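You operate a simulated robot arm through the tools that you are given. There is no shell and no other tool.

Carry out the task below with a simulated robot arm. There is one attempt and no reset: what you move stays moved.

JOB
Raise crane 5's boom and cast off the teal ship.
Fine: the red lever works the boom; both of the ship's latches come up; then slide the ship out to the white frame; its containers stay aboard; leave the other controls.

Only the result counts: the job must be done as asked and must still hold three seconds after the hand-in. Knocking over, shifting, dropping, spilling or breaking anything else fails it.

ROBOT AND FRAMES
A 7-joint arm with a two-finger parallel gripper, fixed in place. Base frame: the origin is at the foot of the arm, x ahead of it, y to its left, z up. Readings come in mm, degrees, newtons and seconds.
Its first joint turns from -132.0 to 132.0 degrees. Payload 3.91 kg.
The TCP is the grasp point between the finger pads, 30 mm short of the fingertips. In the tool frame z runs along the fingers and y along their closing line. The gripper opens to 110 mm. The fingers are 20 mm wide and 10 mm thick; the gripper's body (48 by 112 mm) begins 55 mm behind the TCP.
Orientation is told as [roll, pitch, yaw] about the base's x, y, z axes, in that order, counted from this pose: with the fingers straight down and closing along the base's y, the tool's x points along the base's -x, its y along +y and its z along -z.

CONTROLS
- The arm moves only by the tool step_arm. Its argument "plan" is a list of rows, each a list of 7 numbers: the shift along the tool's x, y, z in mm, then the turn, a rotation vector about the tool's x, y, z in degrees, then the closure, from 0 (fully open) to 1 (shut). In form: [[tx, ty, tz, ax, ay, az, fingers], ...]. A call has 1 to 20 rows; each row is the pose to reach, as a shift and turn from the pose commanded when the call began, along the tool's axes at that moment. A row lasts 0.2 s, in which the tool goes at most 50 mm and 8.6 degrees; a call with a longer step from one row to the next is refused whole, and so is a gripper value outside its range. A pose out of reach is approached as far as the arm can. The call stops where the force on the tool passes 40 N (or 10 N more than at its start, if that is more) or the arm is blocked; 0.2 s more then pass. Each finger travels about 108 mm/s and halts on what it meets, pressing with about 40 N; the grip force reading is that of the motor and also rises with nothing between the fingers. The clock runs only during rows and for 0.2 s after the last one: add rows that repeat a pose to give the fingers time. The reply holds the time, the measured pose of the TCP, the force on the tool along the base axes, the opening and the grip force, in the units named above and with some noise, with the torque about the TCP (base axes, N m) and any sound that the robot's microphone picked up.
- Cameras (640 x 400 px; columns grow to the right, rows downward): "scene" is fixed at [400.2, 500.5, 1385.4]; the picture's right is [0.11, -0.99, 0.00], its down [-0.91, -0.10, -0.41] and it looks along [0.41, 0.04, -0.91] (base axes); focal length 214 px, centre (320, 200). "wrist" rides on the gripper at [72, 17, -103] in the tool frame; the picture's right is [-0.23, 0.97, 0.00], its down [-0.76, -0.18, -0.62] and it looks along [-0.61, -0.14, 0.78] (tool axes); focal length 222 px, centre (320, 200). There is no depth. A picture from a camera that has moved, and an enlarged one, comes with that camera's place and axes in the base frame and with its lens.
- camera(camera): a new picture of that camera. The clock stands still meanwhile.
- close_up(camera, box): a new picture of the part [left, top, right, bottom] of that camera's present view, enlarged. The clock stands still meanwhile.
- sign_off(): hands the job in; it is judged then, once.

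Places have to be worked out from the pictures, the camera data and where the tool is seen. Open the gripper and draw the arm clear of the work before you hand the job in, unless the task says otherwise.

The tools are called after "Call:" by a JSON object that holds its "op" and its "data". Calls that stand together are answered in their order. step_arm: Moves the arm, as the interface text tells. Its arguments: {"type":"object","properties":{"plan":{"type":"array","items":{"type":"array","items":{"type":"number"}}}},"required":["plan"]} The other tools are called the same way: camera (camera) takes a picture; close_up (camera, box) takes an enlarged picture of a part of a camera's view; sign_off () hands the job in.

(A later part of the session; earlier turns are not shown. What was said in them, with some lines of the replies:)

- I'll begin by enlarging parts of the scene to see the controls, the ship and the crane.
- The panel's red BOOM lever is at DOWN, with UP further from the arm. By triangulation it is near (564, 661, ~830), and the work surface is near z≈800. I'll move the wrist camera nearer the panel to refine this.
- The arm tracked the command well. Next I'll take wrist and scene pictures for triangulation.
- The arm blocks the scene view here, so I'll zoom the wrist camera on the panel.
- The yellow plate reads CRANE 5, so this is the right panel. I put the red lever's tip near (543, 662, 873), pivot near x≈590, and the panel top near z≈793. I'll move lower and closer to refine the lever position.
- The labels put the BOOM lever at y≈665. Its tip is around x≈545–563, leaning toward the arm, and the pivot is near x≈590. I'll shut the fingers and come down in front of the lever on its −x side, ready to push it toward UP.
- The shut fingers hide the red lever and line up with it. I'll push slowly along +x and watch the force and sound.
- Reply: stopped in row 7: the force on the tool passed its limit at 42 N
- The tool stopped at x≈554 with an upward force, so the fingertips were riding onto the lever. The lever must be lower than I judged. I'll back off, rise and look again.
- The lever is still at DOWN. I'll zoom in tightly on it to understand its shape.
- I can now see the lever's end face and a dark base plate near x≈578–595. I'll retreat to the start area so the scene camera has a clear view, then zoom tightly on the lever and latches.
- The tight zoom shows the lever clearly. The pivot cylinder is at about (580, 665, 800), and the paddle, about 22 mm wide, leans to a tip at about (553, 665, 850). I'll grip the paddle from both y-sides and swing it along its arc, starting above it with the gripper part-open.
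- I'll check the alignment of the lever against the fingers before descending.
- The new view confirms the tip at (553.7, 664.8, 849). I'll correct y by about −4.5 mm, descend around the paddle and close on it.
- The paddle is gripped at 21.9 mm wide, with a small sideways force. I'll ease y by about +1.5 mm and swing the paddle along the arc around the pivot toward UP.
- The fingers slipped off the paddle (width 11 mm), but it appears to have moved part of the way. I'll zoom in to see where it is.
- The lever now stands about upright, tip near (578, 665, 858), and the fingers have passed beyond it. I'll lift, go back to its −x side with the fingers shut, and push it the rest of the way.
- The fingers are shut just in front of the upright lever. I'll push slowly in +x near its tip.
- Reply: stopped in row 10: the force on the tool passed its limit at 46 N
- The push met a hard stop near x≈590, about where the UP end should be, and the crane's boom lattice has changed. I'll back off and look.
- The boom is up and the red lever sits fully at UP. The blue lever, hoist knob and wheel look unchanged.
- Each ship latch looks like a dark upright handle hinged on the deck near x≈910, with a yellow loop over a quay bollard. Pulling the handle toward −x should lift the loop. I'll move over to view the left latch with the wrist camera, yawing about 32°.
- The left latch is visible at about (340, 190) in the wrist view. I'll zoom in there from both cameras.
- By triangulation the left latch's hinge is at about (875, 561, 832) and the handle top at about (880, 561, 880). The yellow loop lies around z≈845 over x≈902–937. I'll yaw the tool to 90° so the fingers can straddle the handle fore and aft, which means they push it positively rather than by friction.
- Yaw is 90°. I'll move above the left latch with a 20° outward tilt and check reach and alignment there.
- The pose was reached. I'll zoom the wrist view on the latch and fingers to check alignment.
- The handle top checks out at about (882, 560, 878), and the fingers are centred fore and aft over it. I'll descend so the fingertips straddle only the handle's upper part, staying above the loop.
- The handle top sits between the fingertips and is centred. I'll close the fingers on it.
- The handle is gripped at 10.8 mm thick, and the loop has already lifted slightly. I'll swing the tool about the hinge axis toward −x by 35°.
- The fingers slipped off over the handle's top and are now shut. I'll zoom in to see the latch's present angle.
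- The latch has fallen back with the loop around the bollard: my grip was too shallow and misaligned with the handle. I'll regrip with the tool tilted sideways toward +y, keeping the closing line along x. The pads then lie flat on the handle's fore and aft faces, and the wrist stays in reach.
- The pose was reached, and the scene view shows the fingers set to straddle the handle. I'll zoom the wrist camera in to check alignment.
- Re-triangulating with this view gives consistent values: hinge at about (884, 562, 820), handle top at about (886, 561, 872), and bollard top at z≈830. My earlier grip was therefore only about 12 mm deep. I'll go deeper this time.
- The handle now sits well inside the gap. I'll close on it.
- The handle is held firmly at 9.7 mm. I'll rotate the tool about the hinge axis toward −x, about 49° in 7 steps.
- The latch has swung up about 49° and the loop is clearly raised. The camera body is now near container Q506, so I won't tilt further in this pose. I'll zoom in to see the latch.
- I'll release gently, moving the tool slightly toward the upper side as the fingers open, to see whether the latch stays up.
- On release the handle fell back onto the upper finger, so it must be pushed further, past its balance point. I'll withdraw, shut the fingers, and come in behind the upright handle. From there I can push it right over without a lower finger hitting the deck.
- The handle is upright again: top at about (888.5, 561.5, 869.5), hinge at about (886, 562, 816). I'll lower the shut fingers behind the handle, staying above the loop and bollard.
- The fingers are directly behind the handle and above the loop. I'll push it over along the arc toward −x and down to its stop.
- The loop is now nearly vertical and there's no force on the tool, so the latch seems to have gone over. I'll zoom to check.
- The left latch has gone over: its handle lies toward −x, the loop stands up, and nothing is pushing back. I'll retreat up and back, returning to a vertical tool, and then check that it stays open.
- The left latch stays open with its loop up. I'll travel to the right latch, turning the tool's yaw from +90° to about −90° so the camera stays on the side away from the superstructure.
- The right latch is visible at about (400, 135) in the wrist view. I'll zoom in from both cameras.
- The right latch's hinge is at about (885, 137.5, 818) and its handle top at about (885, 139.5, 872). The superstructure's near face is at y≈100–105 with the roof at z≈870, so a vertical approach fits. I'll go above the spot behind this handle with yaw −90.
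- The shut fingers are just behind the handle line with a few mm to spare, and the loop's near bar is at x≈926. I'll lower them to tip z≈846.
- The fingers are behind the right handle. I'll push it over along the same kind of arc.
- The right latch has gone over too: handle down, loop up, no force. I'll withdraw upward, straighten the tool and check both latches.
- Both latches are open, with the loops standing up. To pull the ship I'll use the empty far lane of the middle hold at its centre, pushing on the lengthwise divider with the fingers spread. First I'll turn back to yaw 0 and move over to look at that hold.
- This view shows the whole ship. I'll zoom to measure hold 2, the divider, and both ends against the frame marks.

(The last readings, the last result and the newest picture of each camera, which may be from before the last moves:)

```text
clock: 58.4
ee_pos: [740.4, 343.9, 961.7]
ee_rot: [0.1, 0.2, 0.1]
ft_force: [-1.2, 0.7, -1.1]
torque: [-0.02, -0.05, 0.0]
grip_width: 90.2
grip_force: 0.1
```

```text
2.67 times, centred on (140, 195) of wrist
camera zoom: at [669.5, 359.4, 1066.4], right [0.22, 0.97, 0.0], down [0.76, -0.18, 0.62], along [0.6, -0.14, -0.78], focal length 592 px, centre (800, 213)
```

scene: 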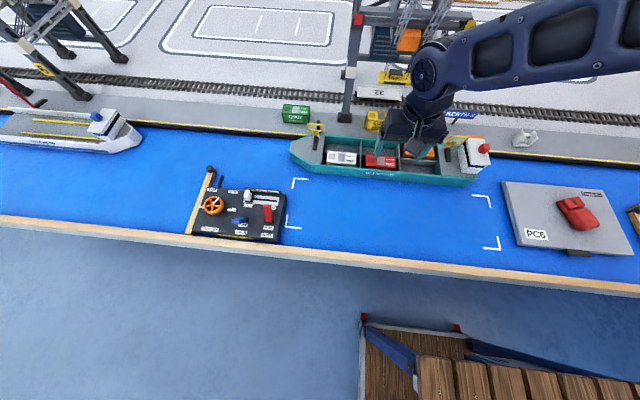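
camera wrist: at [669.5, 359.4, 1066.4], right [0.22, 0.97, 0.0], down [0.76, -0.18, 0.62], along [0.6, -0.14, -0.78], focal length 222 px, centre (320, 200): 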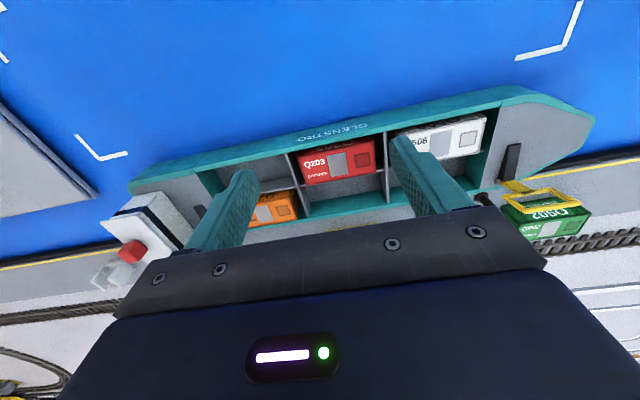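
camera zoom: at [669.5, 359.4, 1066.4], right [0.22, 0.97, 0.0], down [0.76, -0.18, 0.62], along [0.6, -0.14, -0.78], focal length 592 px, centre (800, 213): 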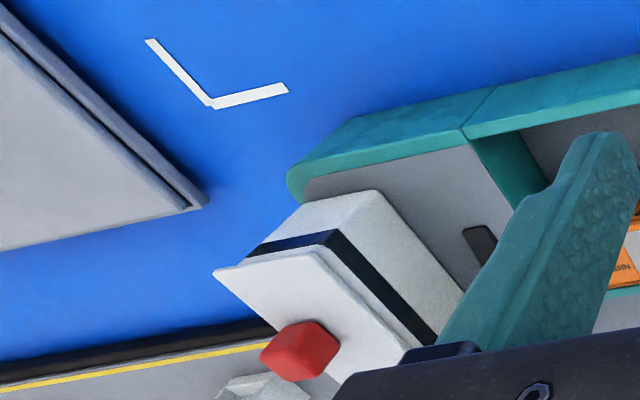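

Measurements: the ship spans y≈54–645 and x≈784–898. The frame spans about x 585–754 and y −18–630. The ship must therefore move about −171 mm in x and −43 mm in y.

Hold 2's far lane is free between y≈291 and 408, with the divider near x≈843. I'll move above that lane with a 20° outward tilt, which keeps the wrist away from the raised boom.

Call:
{"op": "step_arm", "data": {"plan": [[-30, 1.5, 10, 0, -5, 0, 0.31], [-60, 3, 25, 0, -10, 0, 0.31], [-90, 4.5, 43, 0, -15, 0, 0.31], [-118.3, 5.6, 61.7, 0, -20, 0, 0.31], [-118.3, 5.6, 61.7, 0, -20, 0, 0.31]]}}

Call:
{"op": "camera", "data": {"camera": "wrist"}}

Call:
{"op": "camera", "data": {"camera": "scene"}}

Call:
{"op": "close_up", "data": {"camera": "wrist", "box": [220, 80, 420, 230]}}

```text
clock: 59.6
ee_pos: [857.7, 350.6, 898.3]
ee_rot: [0.1, -19.8, 0.1]
ft_force: [-0.5, 0.0, 0.2]
torque: [0.02, -0.03, 0.0]
grip_width: 76.0
grip_force: 0.1
```

```text
taken
camera wrist: at [756.3, 367.4, 971.4], right [0.21, 0.97, 0.08], down [0.51, -0.18, 0.84], along [0.84, -0.14, -0.53], focal length 222 px, centre (320, 200)
```

wrist: 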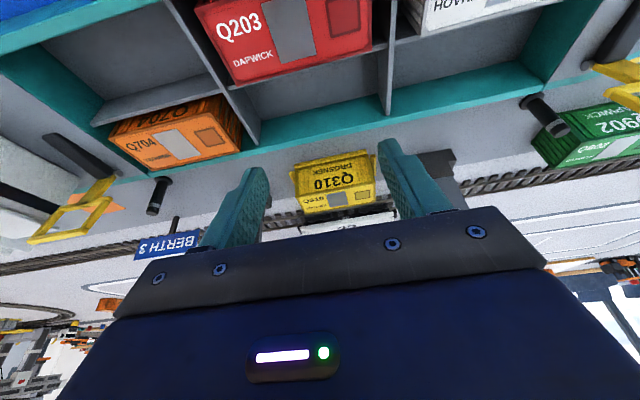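

```text
taken
```

scene: 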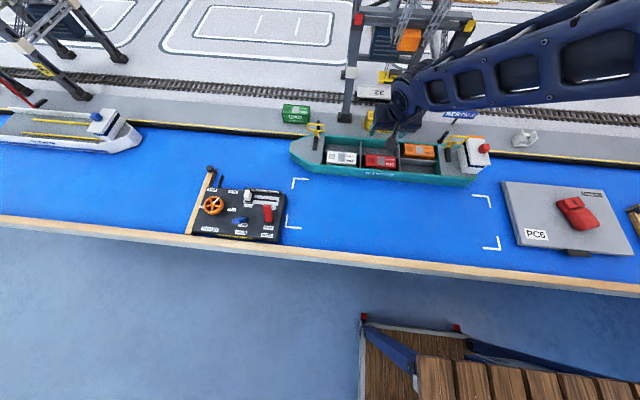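

```text
2.67 times, centred on (320, 155) of wrist
camera zoom: at [756.3, 367.4, 971.4], right [0.21, 0.97, 0.08], down [0.51, -0.18, 0.84], along [0.84, -0.14, -0.53], focal length 592 px, centre (320, 320)
```

zoom: 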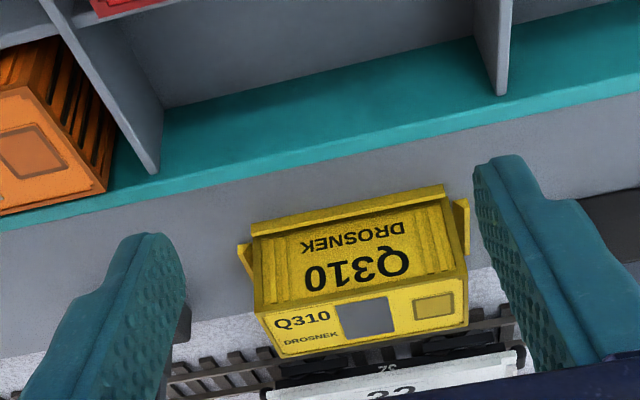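

I'll zoom on the divider and far-lane floor to fix their positions before going in.

Call:
{"op": "close_up", "data": {"camera": "wrist", "box": [200, 0, 420, 140]}}

Call:
{"op": "close_up", "data": {"camera": "scene", "box": [350, 130, 450, 190]}}

```text
2.86 times, centred on (310, 70) of wrist
camera zoom: at [756.3, 367.4, 971.4], right [0.21, 0.97, 0.08], down [0.51, -0.18, 0.84], along [0.84, -0.14, -0.53], focal length 635 px, centre (349, 571)
```

zoom: 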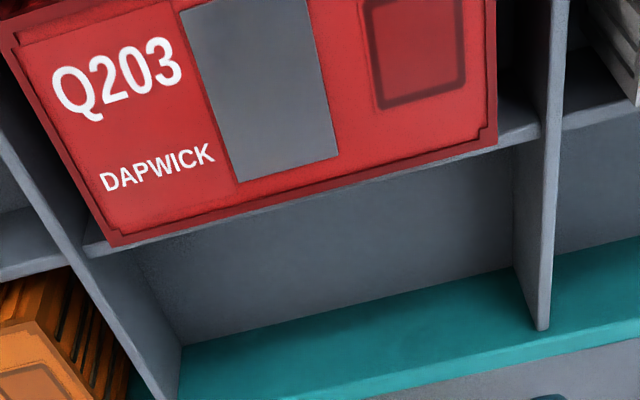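

```text
6.40 times, centred on (400, 160) of scene
camera zoom: at [400.2, 500.5, 1385.4], right [0.11, -0.99, 0.0], down [-0.91, -0.1, -0.41], along [0.41, 0.04, -0.91], focal length 1373 px, centre (-192, 456)
```

zoom: 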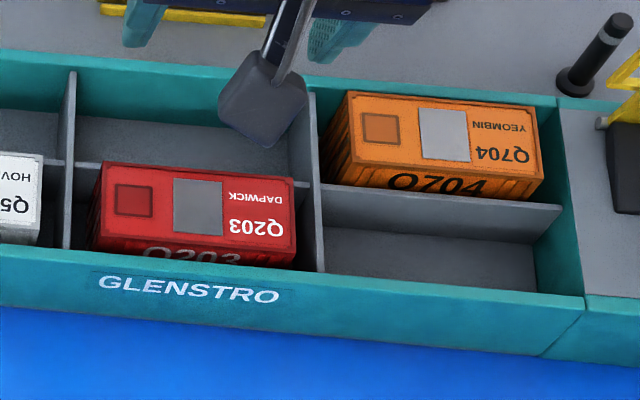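

The divider's far top edge is at x≈844, z≈800, and hold 2's bulkheads are at y≈290 and 411. I'll lower the spread fingers straight down into the far lane, to tip z≈780.

Call:
{"op": "step_arm", "data": {"plan": [[7.2, 0.4, 21.3, 0, 0, 0, 0.31], [14.4, 0.8, 42.6, 0, 0, 0, 0.31], [21.7, 1.1, 64, 0, 0, 0, 0.31], [25.5, 1.3, 75, 0, 0, 0, 0.31], [28.9, 1.4, 85.3, 0, 0, 0, 0.31], [28.9, 1.4, 85.3, 0, 0, 0, 0.31]]}}

Call:
{"op": "camera", "data": {"camera": "wrist"}}

Call:
{"op": "close_up", "data": {"camera": "scene", "box": [350, 130, 450, 190]}}

```text
clock: 61.0
ee_pos: [857.4, 349.8, 808.4]
ee_rot: [0.2, -19.9, 0.0]
ft_force: [0.3, -0.1, 0.1]
torque: [0.01, 0.01, 0.0]
grip_width: 76.0
grip_force: 0.0
```

```text
taken
camera wrist: at [756.1, 365.6, 882.0], right [0.21, 0.97, 0.08], down [0.51, -0.18, 0.84], along [0.84, -0.14, -0.53], focal length 222 px, centre (320, 200)
```

wrist: 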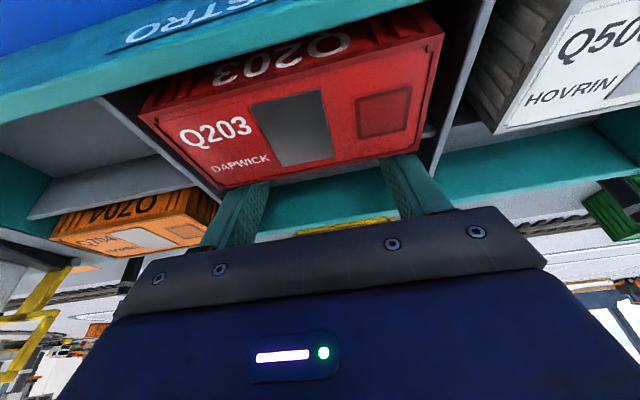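

```text
6.40 times, centred on (400, 160) of scene
camera zoom: at [400.2, 500.5, 1385.4], right [0.11, -0.99, 0.0], down [-0.91, -0.1, -0.41], along [0.41, 0.04, -0.91], focal length 1373 px, centre (-192, 456)
```

zoom: 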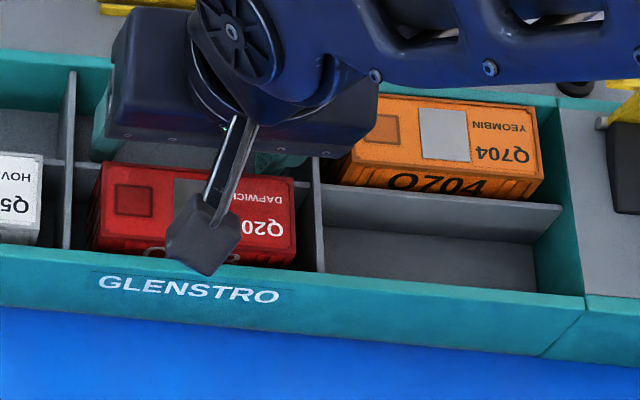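

The fingers are in the far lane behind Q203, with no contact force. I'll start pulling gently in −x, about 30 mm to begin with.

Call:
{"op": "step_arm", "data": {"plan": [[4.7, 0, -1.7, 0, 0, 0, 0.31], [9.4, 0, -3.4, 0, 0, 0, 0.31], [14.1, 0, -5.1, 0, 0, 0, 0.31], [18.8, 0, -6.8, 0, 0, 0, 0.31], [23.5, 0, -8.6, 0, 0, 0, 0.31], [28.2, 0, -10.3, 0, 0, 0, 0.31]]}}

Call:
{"op": "camera", "data": {"camera": "scene"}}

Call:
{"op": "camera", "data": {"camera": "wrist"}}

```text
clock: 62.4
ee_pos: [829.6, 350.7, 808.6]
ee_rot: [0.2, -19.8, 0.0]
ft_force: [7.3, -0.5, 5.6]
torque: [-0.09, -0.02, 0.24]
grip_width: 76.0
grip_force: 0.0
```

```text
taken
```

scene: 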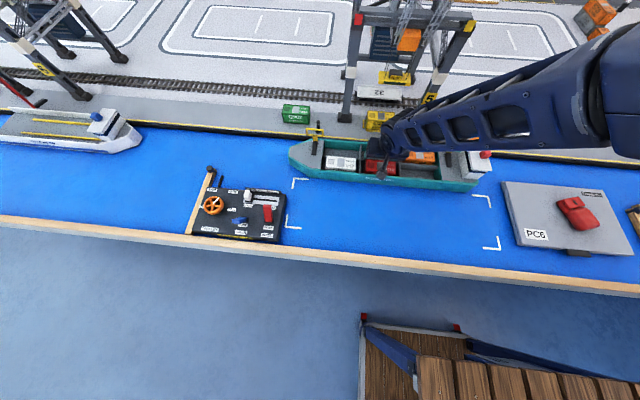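

```text
taken
camera wrist: at [728.2, 366.6, 883.6], right [0.21, 0.97, 0.08], down [0.51, -0.18, 0.84], along [0.84, -0.14, -0.53], focal length 222 px, centre (320, 200)
```

wrist: 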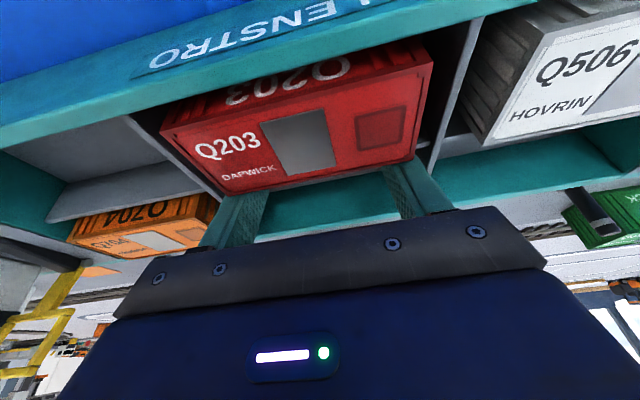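

The ship slides easily, at about 7 N. The bow must clear the control panel, so I'll go diagonally now: another −80 mm in x while shifting −y about 53 mm. The first 10 mm or so takes up the gap to the bulkhead.

Call:
{"op": "step_arm", "data": {"plan": [[5, -5.3, -1.8, 0, 0, 0, 0.31], [10, -10.6, -3.6, 0, 0, 0, 0.31], [17, -15.9, -6.2, 0, 0, 0, 0.31], [24, -21.2, -8.7, 0, 0, 0, 0.31], [32, -26.5, -11.6, 0, 0, 0, 0.31], [40, -31.8, -14.6, 0, 0, 0, 0.31], [49, -37.1, -17.8, 0, 0, 0, 0.31], [58, -42.4, -21.1, 0, 0, 0, 0.31], [67, -47.7, -24.4, 0, 0, 0, 0.31], [75.2, -53, -27.4, 0, 0, 0, 0.31]]}}

Call:
{"op": "camera", "data": {"camera": "scene"}}

Call:
{"op": "camera", "data": {"camera": "wrist"}}

```text
clock: 64.6
ee_pos: [748.2, 296.3, 809.1]
ee_rot: [0.1, -19.7, 0.1]
ft_force: [1.1, 1.5, -1.1]
torque: [0.03, 0.01, -0.01]
grip_width: 75.1
grip_force: 0.0
```

```text
taken
```

scene: 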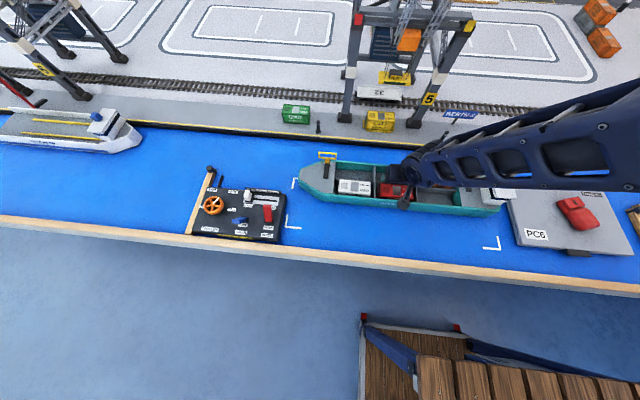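

```text
taken
camera wrist: at [647.0, 312.6, 882.6], right [0.21, 0.97, 0.08], down [0.51, -0.18, 0.84], along [0.84, -0.14, -0.53], focal length 222 px, centre (320, 200)
```

wrist: 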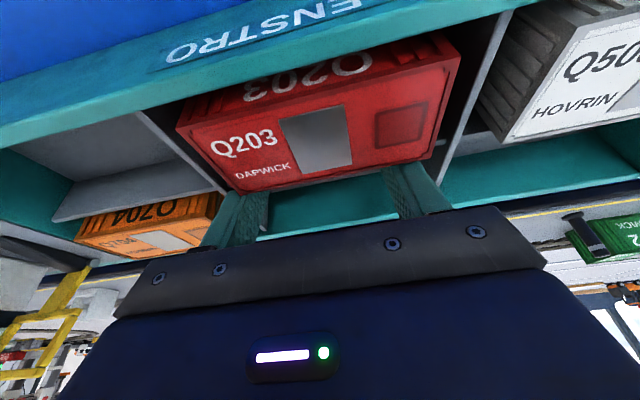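

The ship moved along diagonally. I'll check its position and heading by zooming on both ends.

Call:
{"op": "close_up", "data": {"camera": "scene", "box": [270, 140, 370, 240]}}

Call:
{"op": "close_up", "data": {"camera": "scene", "box": [430, 160, 550, 260]}}

```text
4.00 times, centred on (320, 190) of scene
camera zoom: at [400.2, 500.5, 1385.4], right [0.11, -0.99, 0.0], down [-0.91, -0.1, -0.41], along [0.41, 0.04, -0.91], focal length 858 px, centre (320, 240)
```

zoom: 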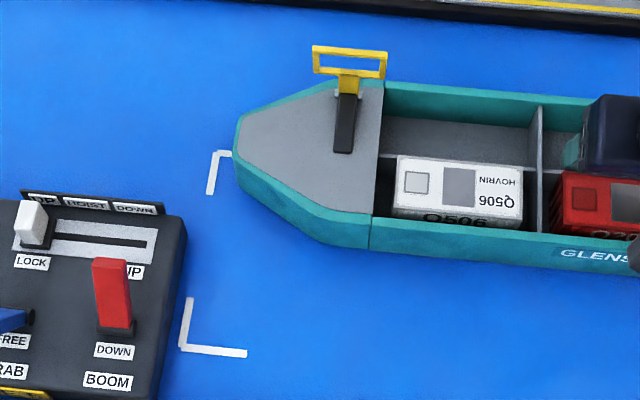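

```text
4.00 times, centred on (490, 210) of scene
camera zoom: at [400.2, 500.5, 1385.4], right [0.11, -0.99, 0.0], down [-0.91, -0.1, -0.41], along [0.41, 0.04, -0.91], focal length 858 px, centre (-360, 160)
```

zoom: 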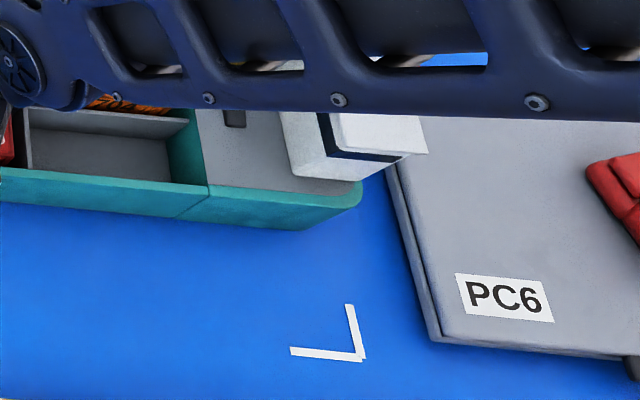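

The ship has moved about −102 mm in x and −46 mm in y, nearly straight, and the bow tip is at y≈602, inside the frame's left line. It still needs about −69 mm in x, so I'll continue straight and slow down at the end.

Call:
{"op": "step_arm", "data": {"plan": [[7.5, 0, -2.7, 0, 0, 0, 0.31], [15, 0, -5.5, 0, 0, 0, 0.31], [22.5, 0, -8.2, 0, 0, 0, 0.31], [30, 0, -10.9, 0, 0, 0, 0.31], [37.5, 0, -13.7, 0, 0, 0, 0.31], [45, 0, -16.4, 0, 0, 0, 0.31], [52, 0, -18.9, 0, 0, 0, 0.31], [58, 0, -21.1, 0, 0, 0, 0.31], [62, 0, -22.6, 0, 0, 0, 0.31], [64.5, 0, -23.5, 0, 0, 0, 0.31]]}}

Call:
{"op": "camera", "data": {"camera": "scene"}}

Call:
{"op": "close_up", "data": {"camera": "scene", "box": [270, 140, 370, 240]}}

Call:
{"op": "close_up", "data": {"camera": "scene", "box": [430, 160, 550, 260]}}

```text
clock: 66.8
ee_pos: [681.7, 297.5, 810.2]
ee_rot: [0.2, -19.9, -0.2]
ft_force: [6.2, 0.4, 8.6]
torque: [0.36, 0.03, -0.16]
grip_width: 76.0
grip_force: 0.1
```

```text
taken
```

scene: 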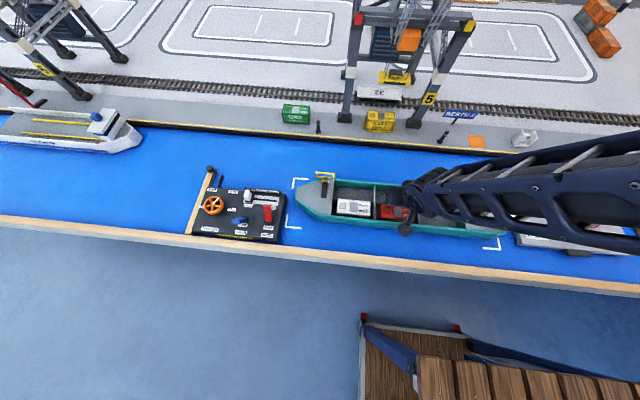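

```text
4.00 times, centred on (320, 190) of scene
camera zoom: at [400.2, 500.5, 1385.4], right [0.11, -0.99, 0.0], down [-0.91, -0.1, -0.41], along [0.41, 0.04, -0.91], focal length 858 px, centre (320, 240)
```

zoom: 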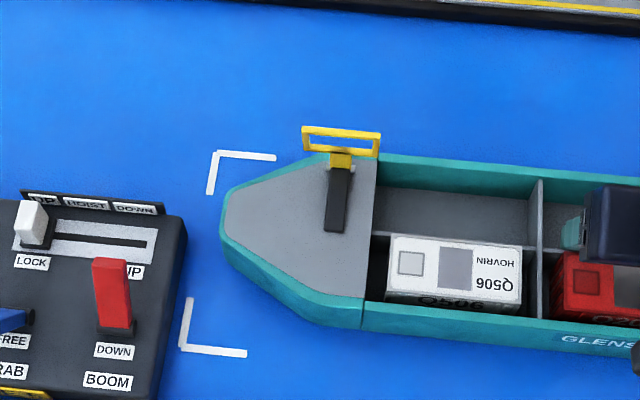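

```text
4.00 times, centred on (490, 210) of scene
camera zoom: at [400.2, 500.5, 1385.4], right [0.11, -0.99, 0.0], down [-0.91, -0.1, -0.41], along [0.41, 0.04, -0.91], focal length 858 px, centre (-360, 160)
```

zoom: 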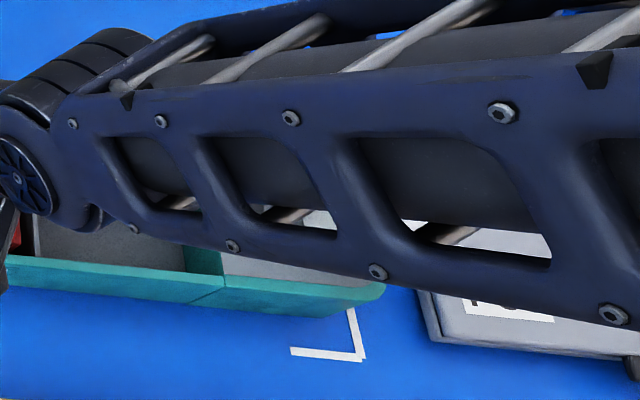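

The ship now sits at about x 613–733 and y 7–603, within the frame (about 585–754, −18–630), and it's straight. I'll ease the fingers off the divider and bulkhead, then rise straight out.

Call:
{"op": "step_arm", "data": {"plan": [[-2.5, 2, 0.9, 0, 0, 0, 0.31], [-4.7, 4, 1.7, 0, 0, 0, 0.31], [-4.7, 4, 1.7, 0, 0, 0, 0.31], [-15, 4, -26.5, 0, 0, 0, 0.31], [-26.1, 4, -54.4, 0, 0, 0, 0.31], [-41.7, 4, -91.3, 0, 0, 0, 0.31], [-41.7, 4, -91.3, 0, 0, 0, 0.31]]}}

Call:
{"op": "camera", "data": {"camera": "wrist"}}

```text
clock: 68.4
ee_pos: [689.0, 301.1, 908.5]
ee_rot: [0.1, -19.8, 0.1]
ft_force: [0.3, 1.1, 0.2]
torque: [0.02, -0.03, 0.02]
grip_width: 75.7
grip_force: 0.1
```

```text
taken
camera wrist: at [587.6, 318.1, 983.8], right [0.21, 0.97, 0.08], down [0.51, -0.18, 0.84], along [0.84, -0.14, -0.53], focal length 222 px, centre (320, 200)
```

wrist: 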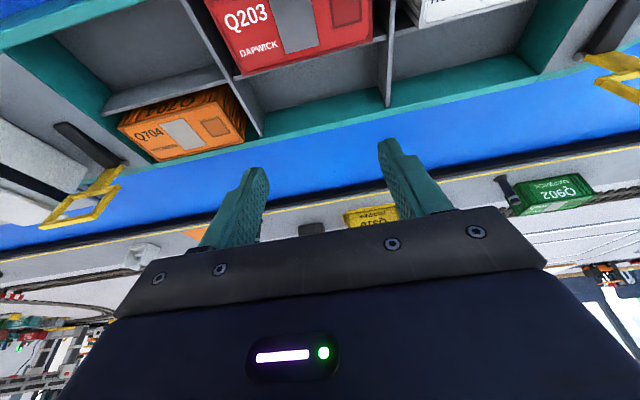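

The fingers are out and the containers look undisturbed. I'll draw the arm back to the start area with the gripper open, then inspect everything.

Call:
{"op": "step_arm", "data": {"plan": [[-17.1, 0, -47, 0, 0, 0, 0.31], [14.5, 17.1, -75.3, 0, 2.2, 0, 0.31], [46, 34.2, -103.6, 0, 4.4, 0, 0.2], [77.6, 51.3, -131.9, 0, 6.7, 0, 0.1], [109.1, 68.4, -160.2, 0, 8.9, 0, 0], [140.7, 85.6, -188.4, 0, 11.1, 0, 0], [172.2, 102.7, -216.7, 0, 13.3, 0, 0], [203.8, 119.8, -245, 0, 15.6, 0, 0], [235.4, 136.9, -273.3, 0, 17.8, 0, 0], [267.1, 154, -301.6, 0, 20, 0, 0], [267.1, 154, -301.6, 0, 20, 0, 0]]}}

Call:
{"op": "camera", "data": {"camera": "scene"}}

Call:
{"op": "close_up", "data": {"camera": "scene", "box": [275, 150, 405, 250]}}

Call:
{"op": "close_up", "data": {"camera": "scene", "box": [390, 150, 520, 260]}}

Call:
{"op": "close_up", "data": {"camera": "scene", "box": [185, 160, 295, 245]}}

Call:
{"op": "close_up", "data": {"camera": "scene", "box": [260, 0, 560, 160]}}

```text
clock: 70.8
ee_pos: [336.0, 456.2, 1101.8]
ee_rot: [0.1, 0.3, 0.1]
ft_force: [-0.2, 0.2, 0.5]
torque: [-0.03, -0.01, 0.0]
grip_width: 109.9
grip_force: 0.0
```

```text
taken
```

scene: 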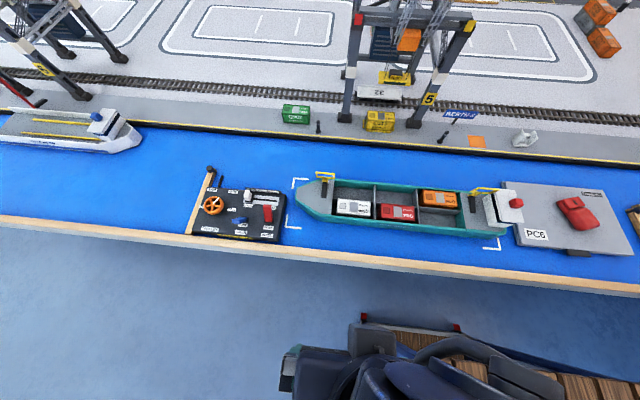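

```text
4.00 times, centred on (340, 200) of scene
camera zoom: at [400.2, 500.5, 1385.4], right [0.11, -0.99, 0.0], down [-0.91, -0.1, -0.41], along [0.41, 0.04, -0.91], focal length 858 px, centre (240, 200)
```

zoom: 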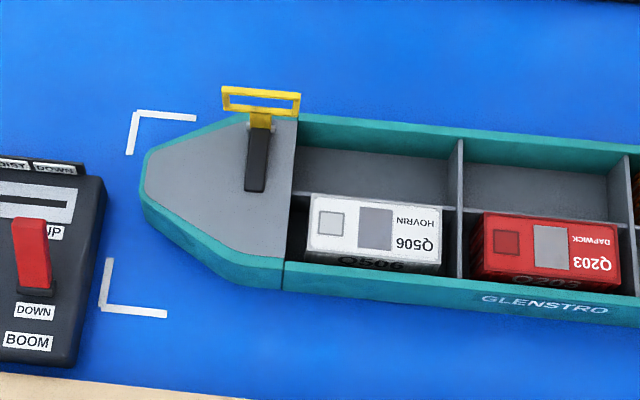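

```text
3.64 times, centred on (455, 205) of scene
camera zoom: at [400.2, 500.5, 1385.4], right [0.11, -0.99, 0.0], down [-0.91, -0.1, -0.41], along [0.41, 0.04, -0.91], focal length 780 px, centre (-171, 182)
```

zoom: 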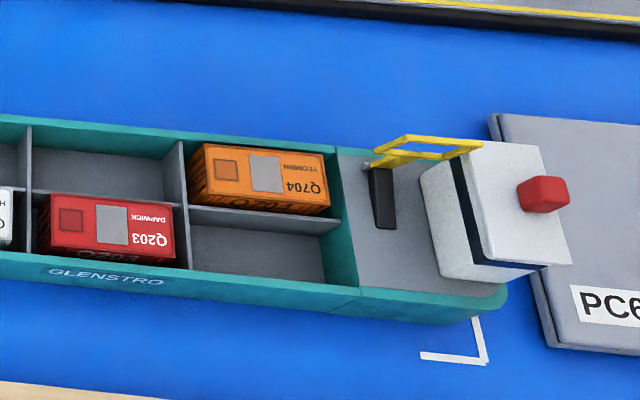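

```text
4.71 times, centred on (240, 202) of scene
camera zoom: at [400.2, 500.5, 1385.4], right [0.11, -0.99, 0.0], down [-0.91, -0.1, -0.41], along [0.41, 0.04, -0.91], focal length 1009 px, centre (696, 188)
```

zoom: 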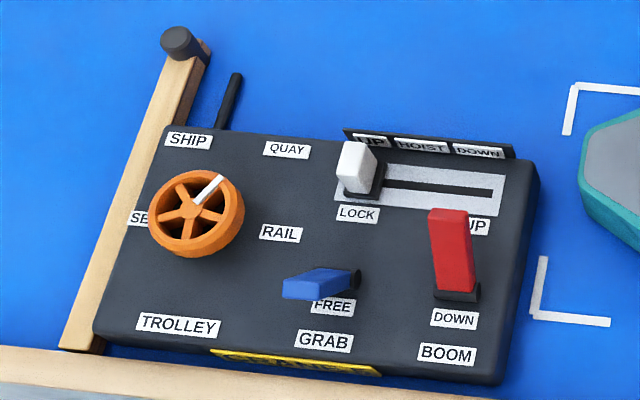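

```text
2.13 times, centred on (410, 80) of scene
camera zoom: at [400.2, 500.5, 1385.4], right [0.11, -0.99, 0.0], down [-0.91, -0.1, -0.41], along [0.41, 0.04, -0.91], focal length 458 px, centre (128, 456)
```

zoom: 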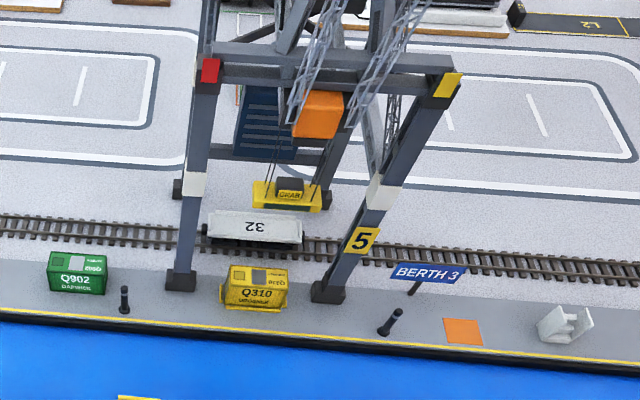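

All looks good. I'll zoom tightly on the stern and bow to confirm the hull lies wholly within the frame marks.

Call:
{"op": "close_up", "data": {"camera": "scene", "box": [465, 210, 515, 255]}}

Call:
{"op": "close_up", "data": {"camera": "scene", "box": [280, 165, 345, 235]}}

Call:
{"op": "close_up", "data": {"camera": "scene", "box": [455, 175, 525, 225]}}

Call:
{"op": "camera", "data": {"camera": "wrist"}}

```text
8.89 times, centred on (490, 232) of scene
camera zoom: at [400.2, 500.5, 1385.4], right [0.11, -0.99, 0.0], down [-0.91, -0.1, -0.41], along [0.41, 0.04, -0.91], focal length 1906 px, centre (-1191, -89)
```

zoom: 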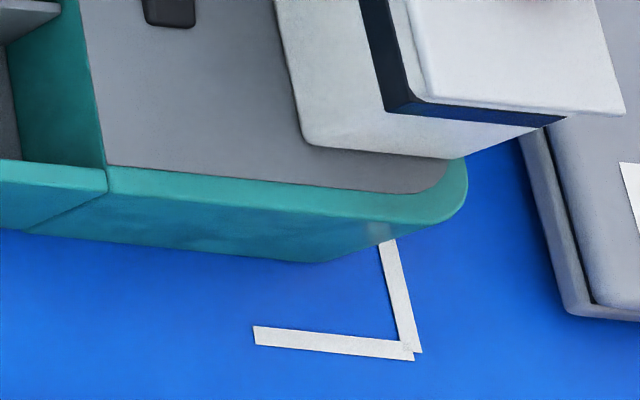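

```text
5.71 times, centred on (312, 200) of scene
camera zoom: at [400.2, 500.5, 1385.4], right [0.11, -0.99, 0.0], down [-0.91, -0.1, -0.41], along [0.41, 0.04, -0.91], focal length 1226 px, centre (363, 200)
```

zoom: 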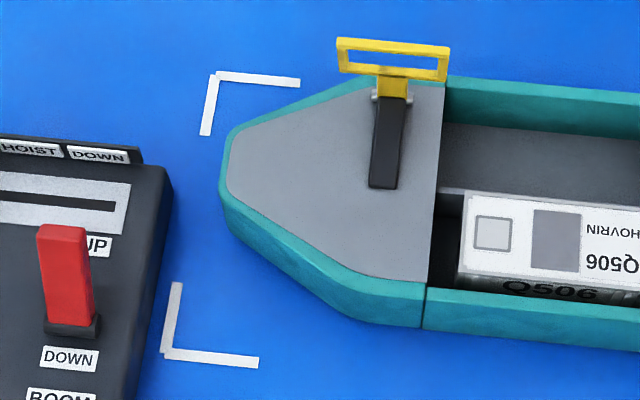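

```text
8.00 times, centred on (490, 200) of scene
camera zoom: at [400.2, 500.5, 1385.4], right [0.11, -0.99, 0.0], down [-0.91, -0.1, -0.41], along [0.41, 0.04, -0.91], focal length 1716 px, centre (-1040, 200)
```

zoom: 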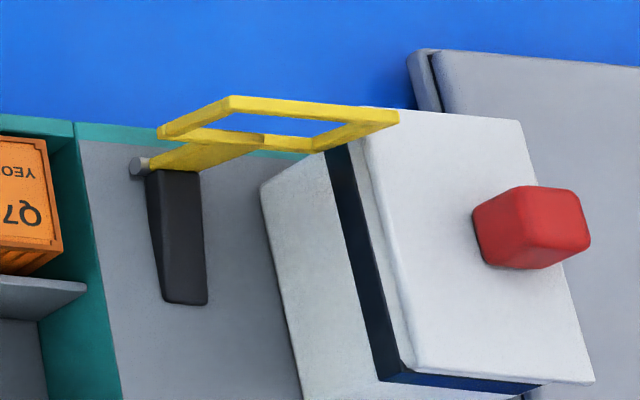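

```text
taken
camera wrist: at [265.6, 472.6, 1207.1], right [0.23, 0.97, 0.0], down [0.76, -0.18, 0.62], along [0.6, -0.14, -0.78], focal length 222 px, centre (320, 200)
```

wrist: 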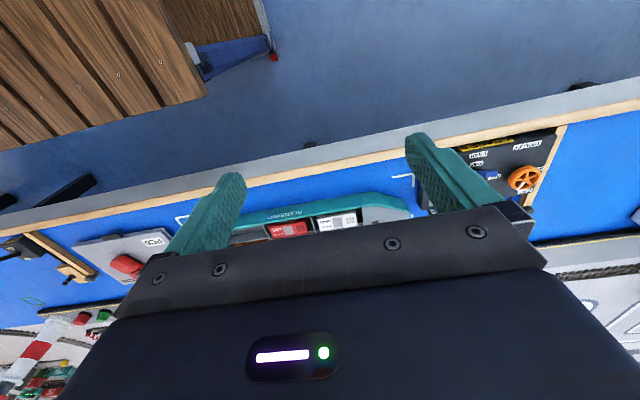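

The hull sits at about x 613–732 and y 6–602 inside the frame (about 585–755, −16–627), centred within a few mm and not skewed. Both loops stand upright, all three containers are aboard, the boom is up, the other controls are unchanged, and the open gripper is well clear. I'm handing the job in.

Call:
{"op": "sign_off", "data": {}}

```text
The job is handed in.
```

The job is done and handed in. Crane 5's boom is up, and the teal ship is cast off and sitting in the white frame. I don't have the verdict; this is what the last pictures showed:

- **Boom:** the red lever is at its UP stop and the boom is raised. The blue lever, hoist knob and trolley wheel look as they did at the start.
- **Latches:** both handles are pushed right over and both loops stand upright, clear of the bollards. The left latch took several tries. It fell back twice before I got it past its balance point, and it has stayed open since.
- **Ship:** the hull lies wholly inside the frame, centred to within a few mm and straight. It has roughly 20–28 mm to spare on each side.
- **Containers:** Q506, Q203 and Q704 are all still aboard.
- **Surroundings:** nothing on the quay or the PC6 slab looks disturbed. The arm is back near its start position with the gripper open.
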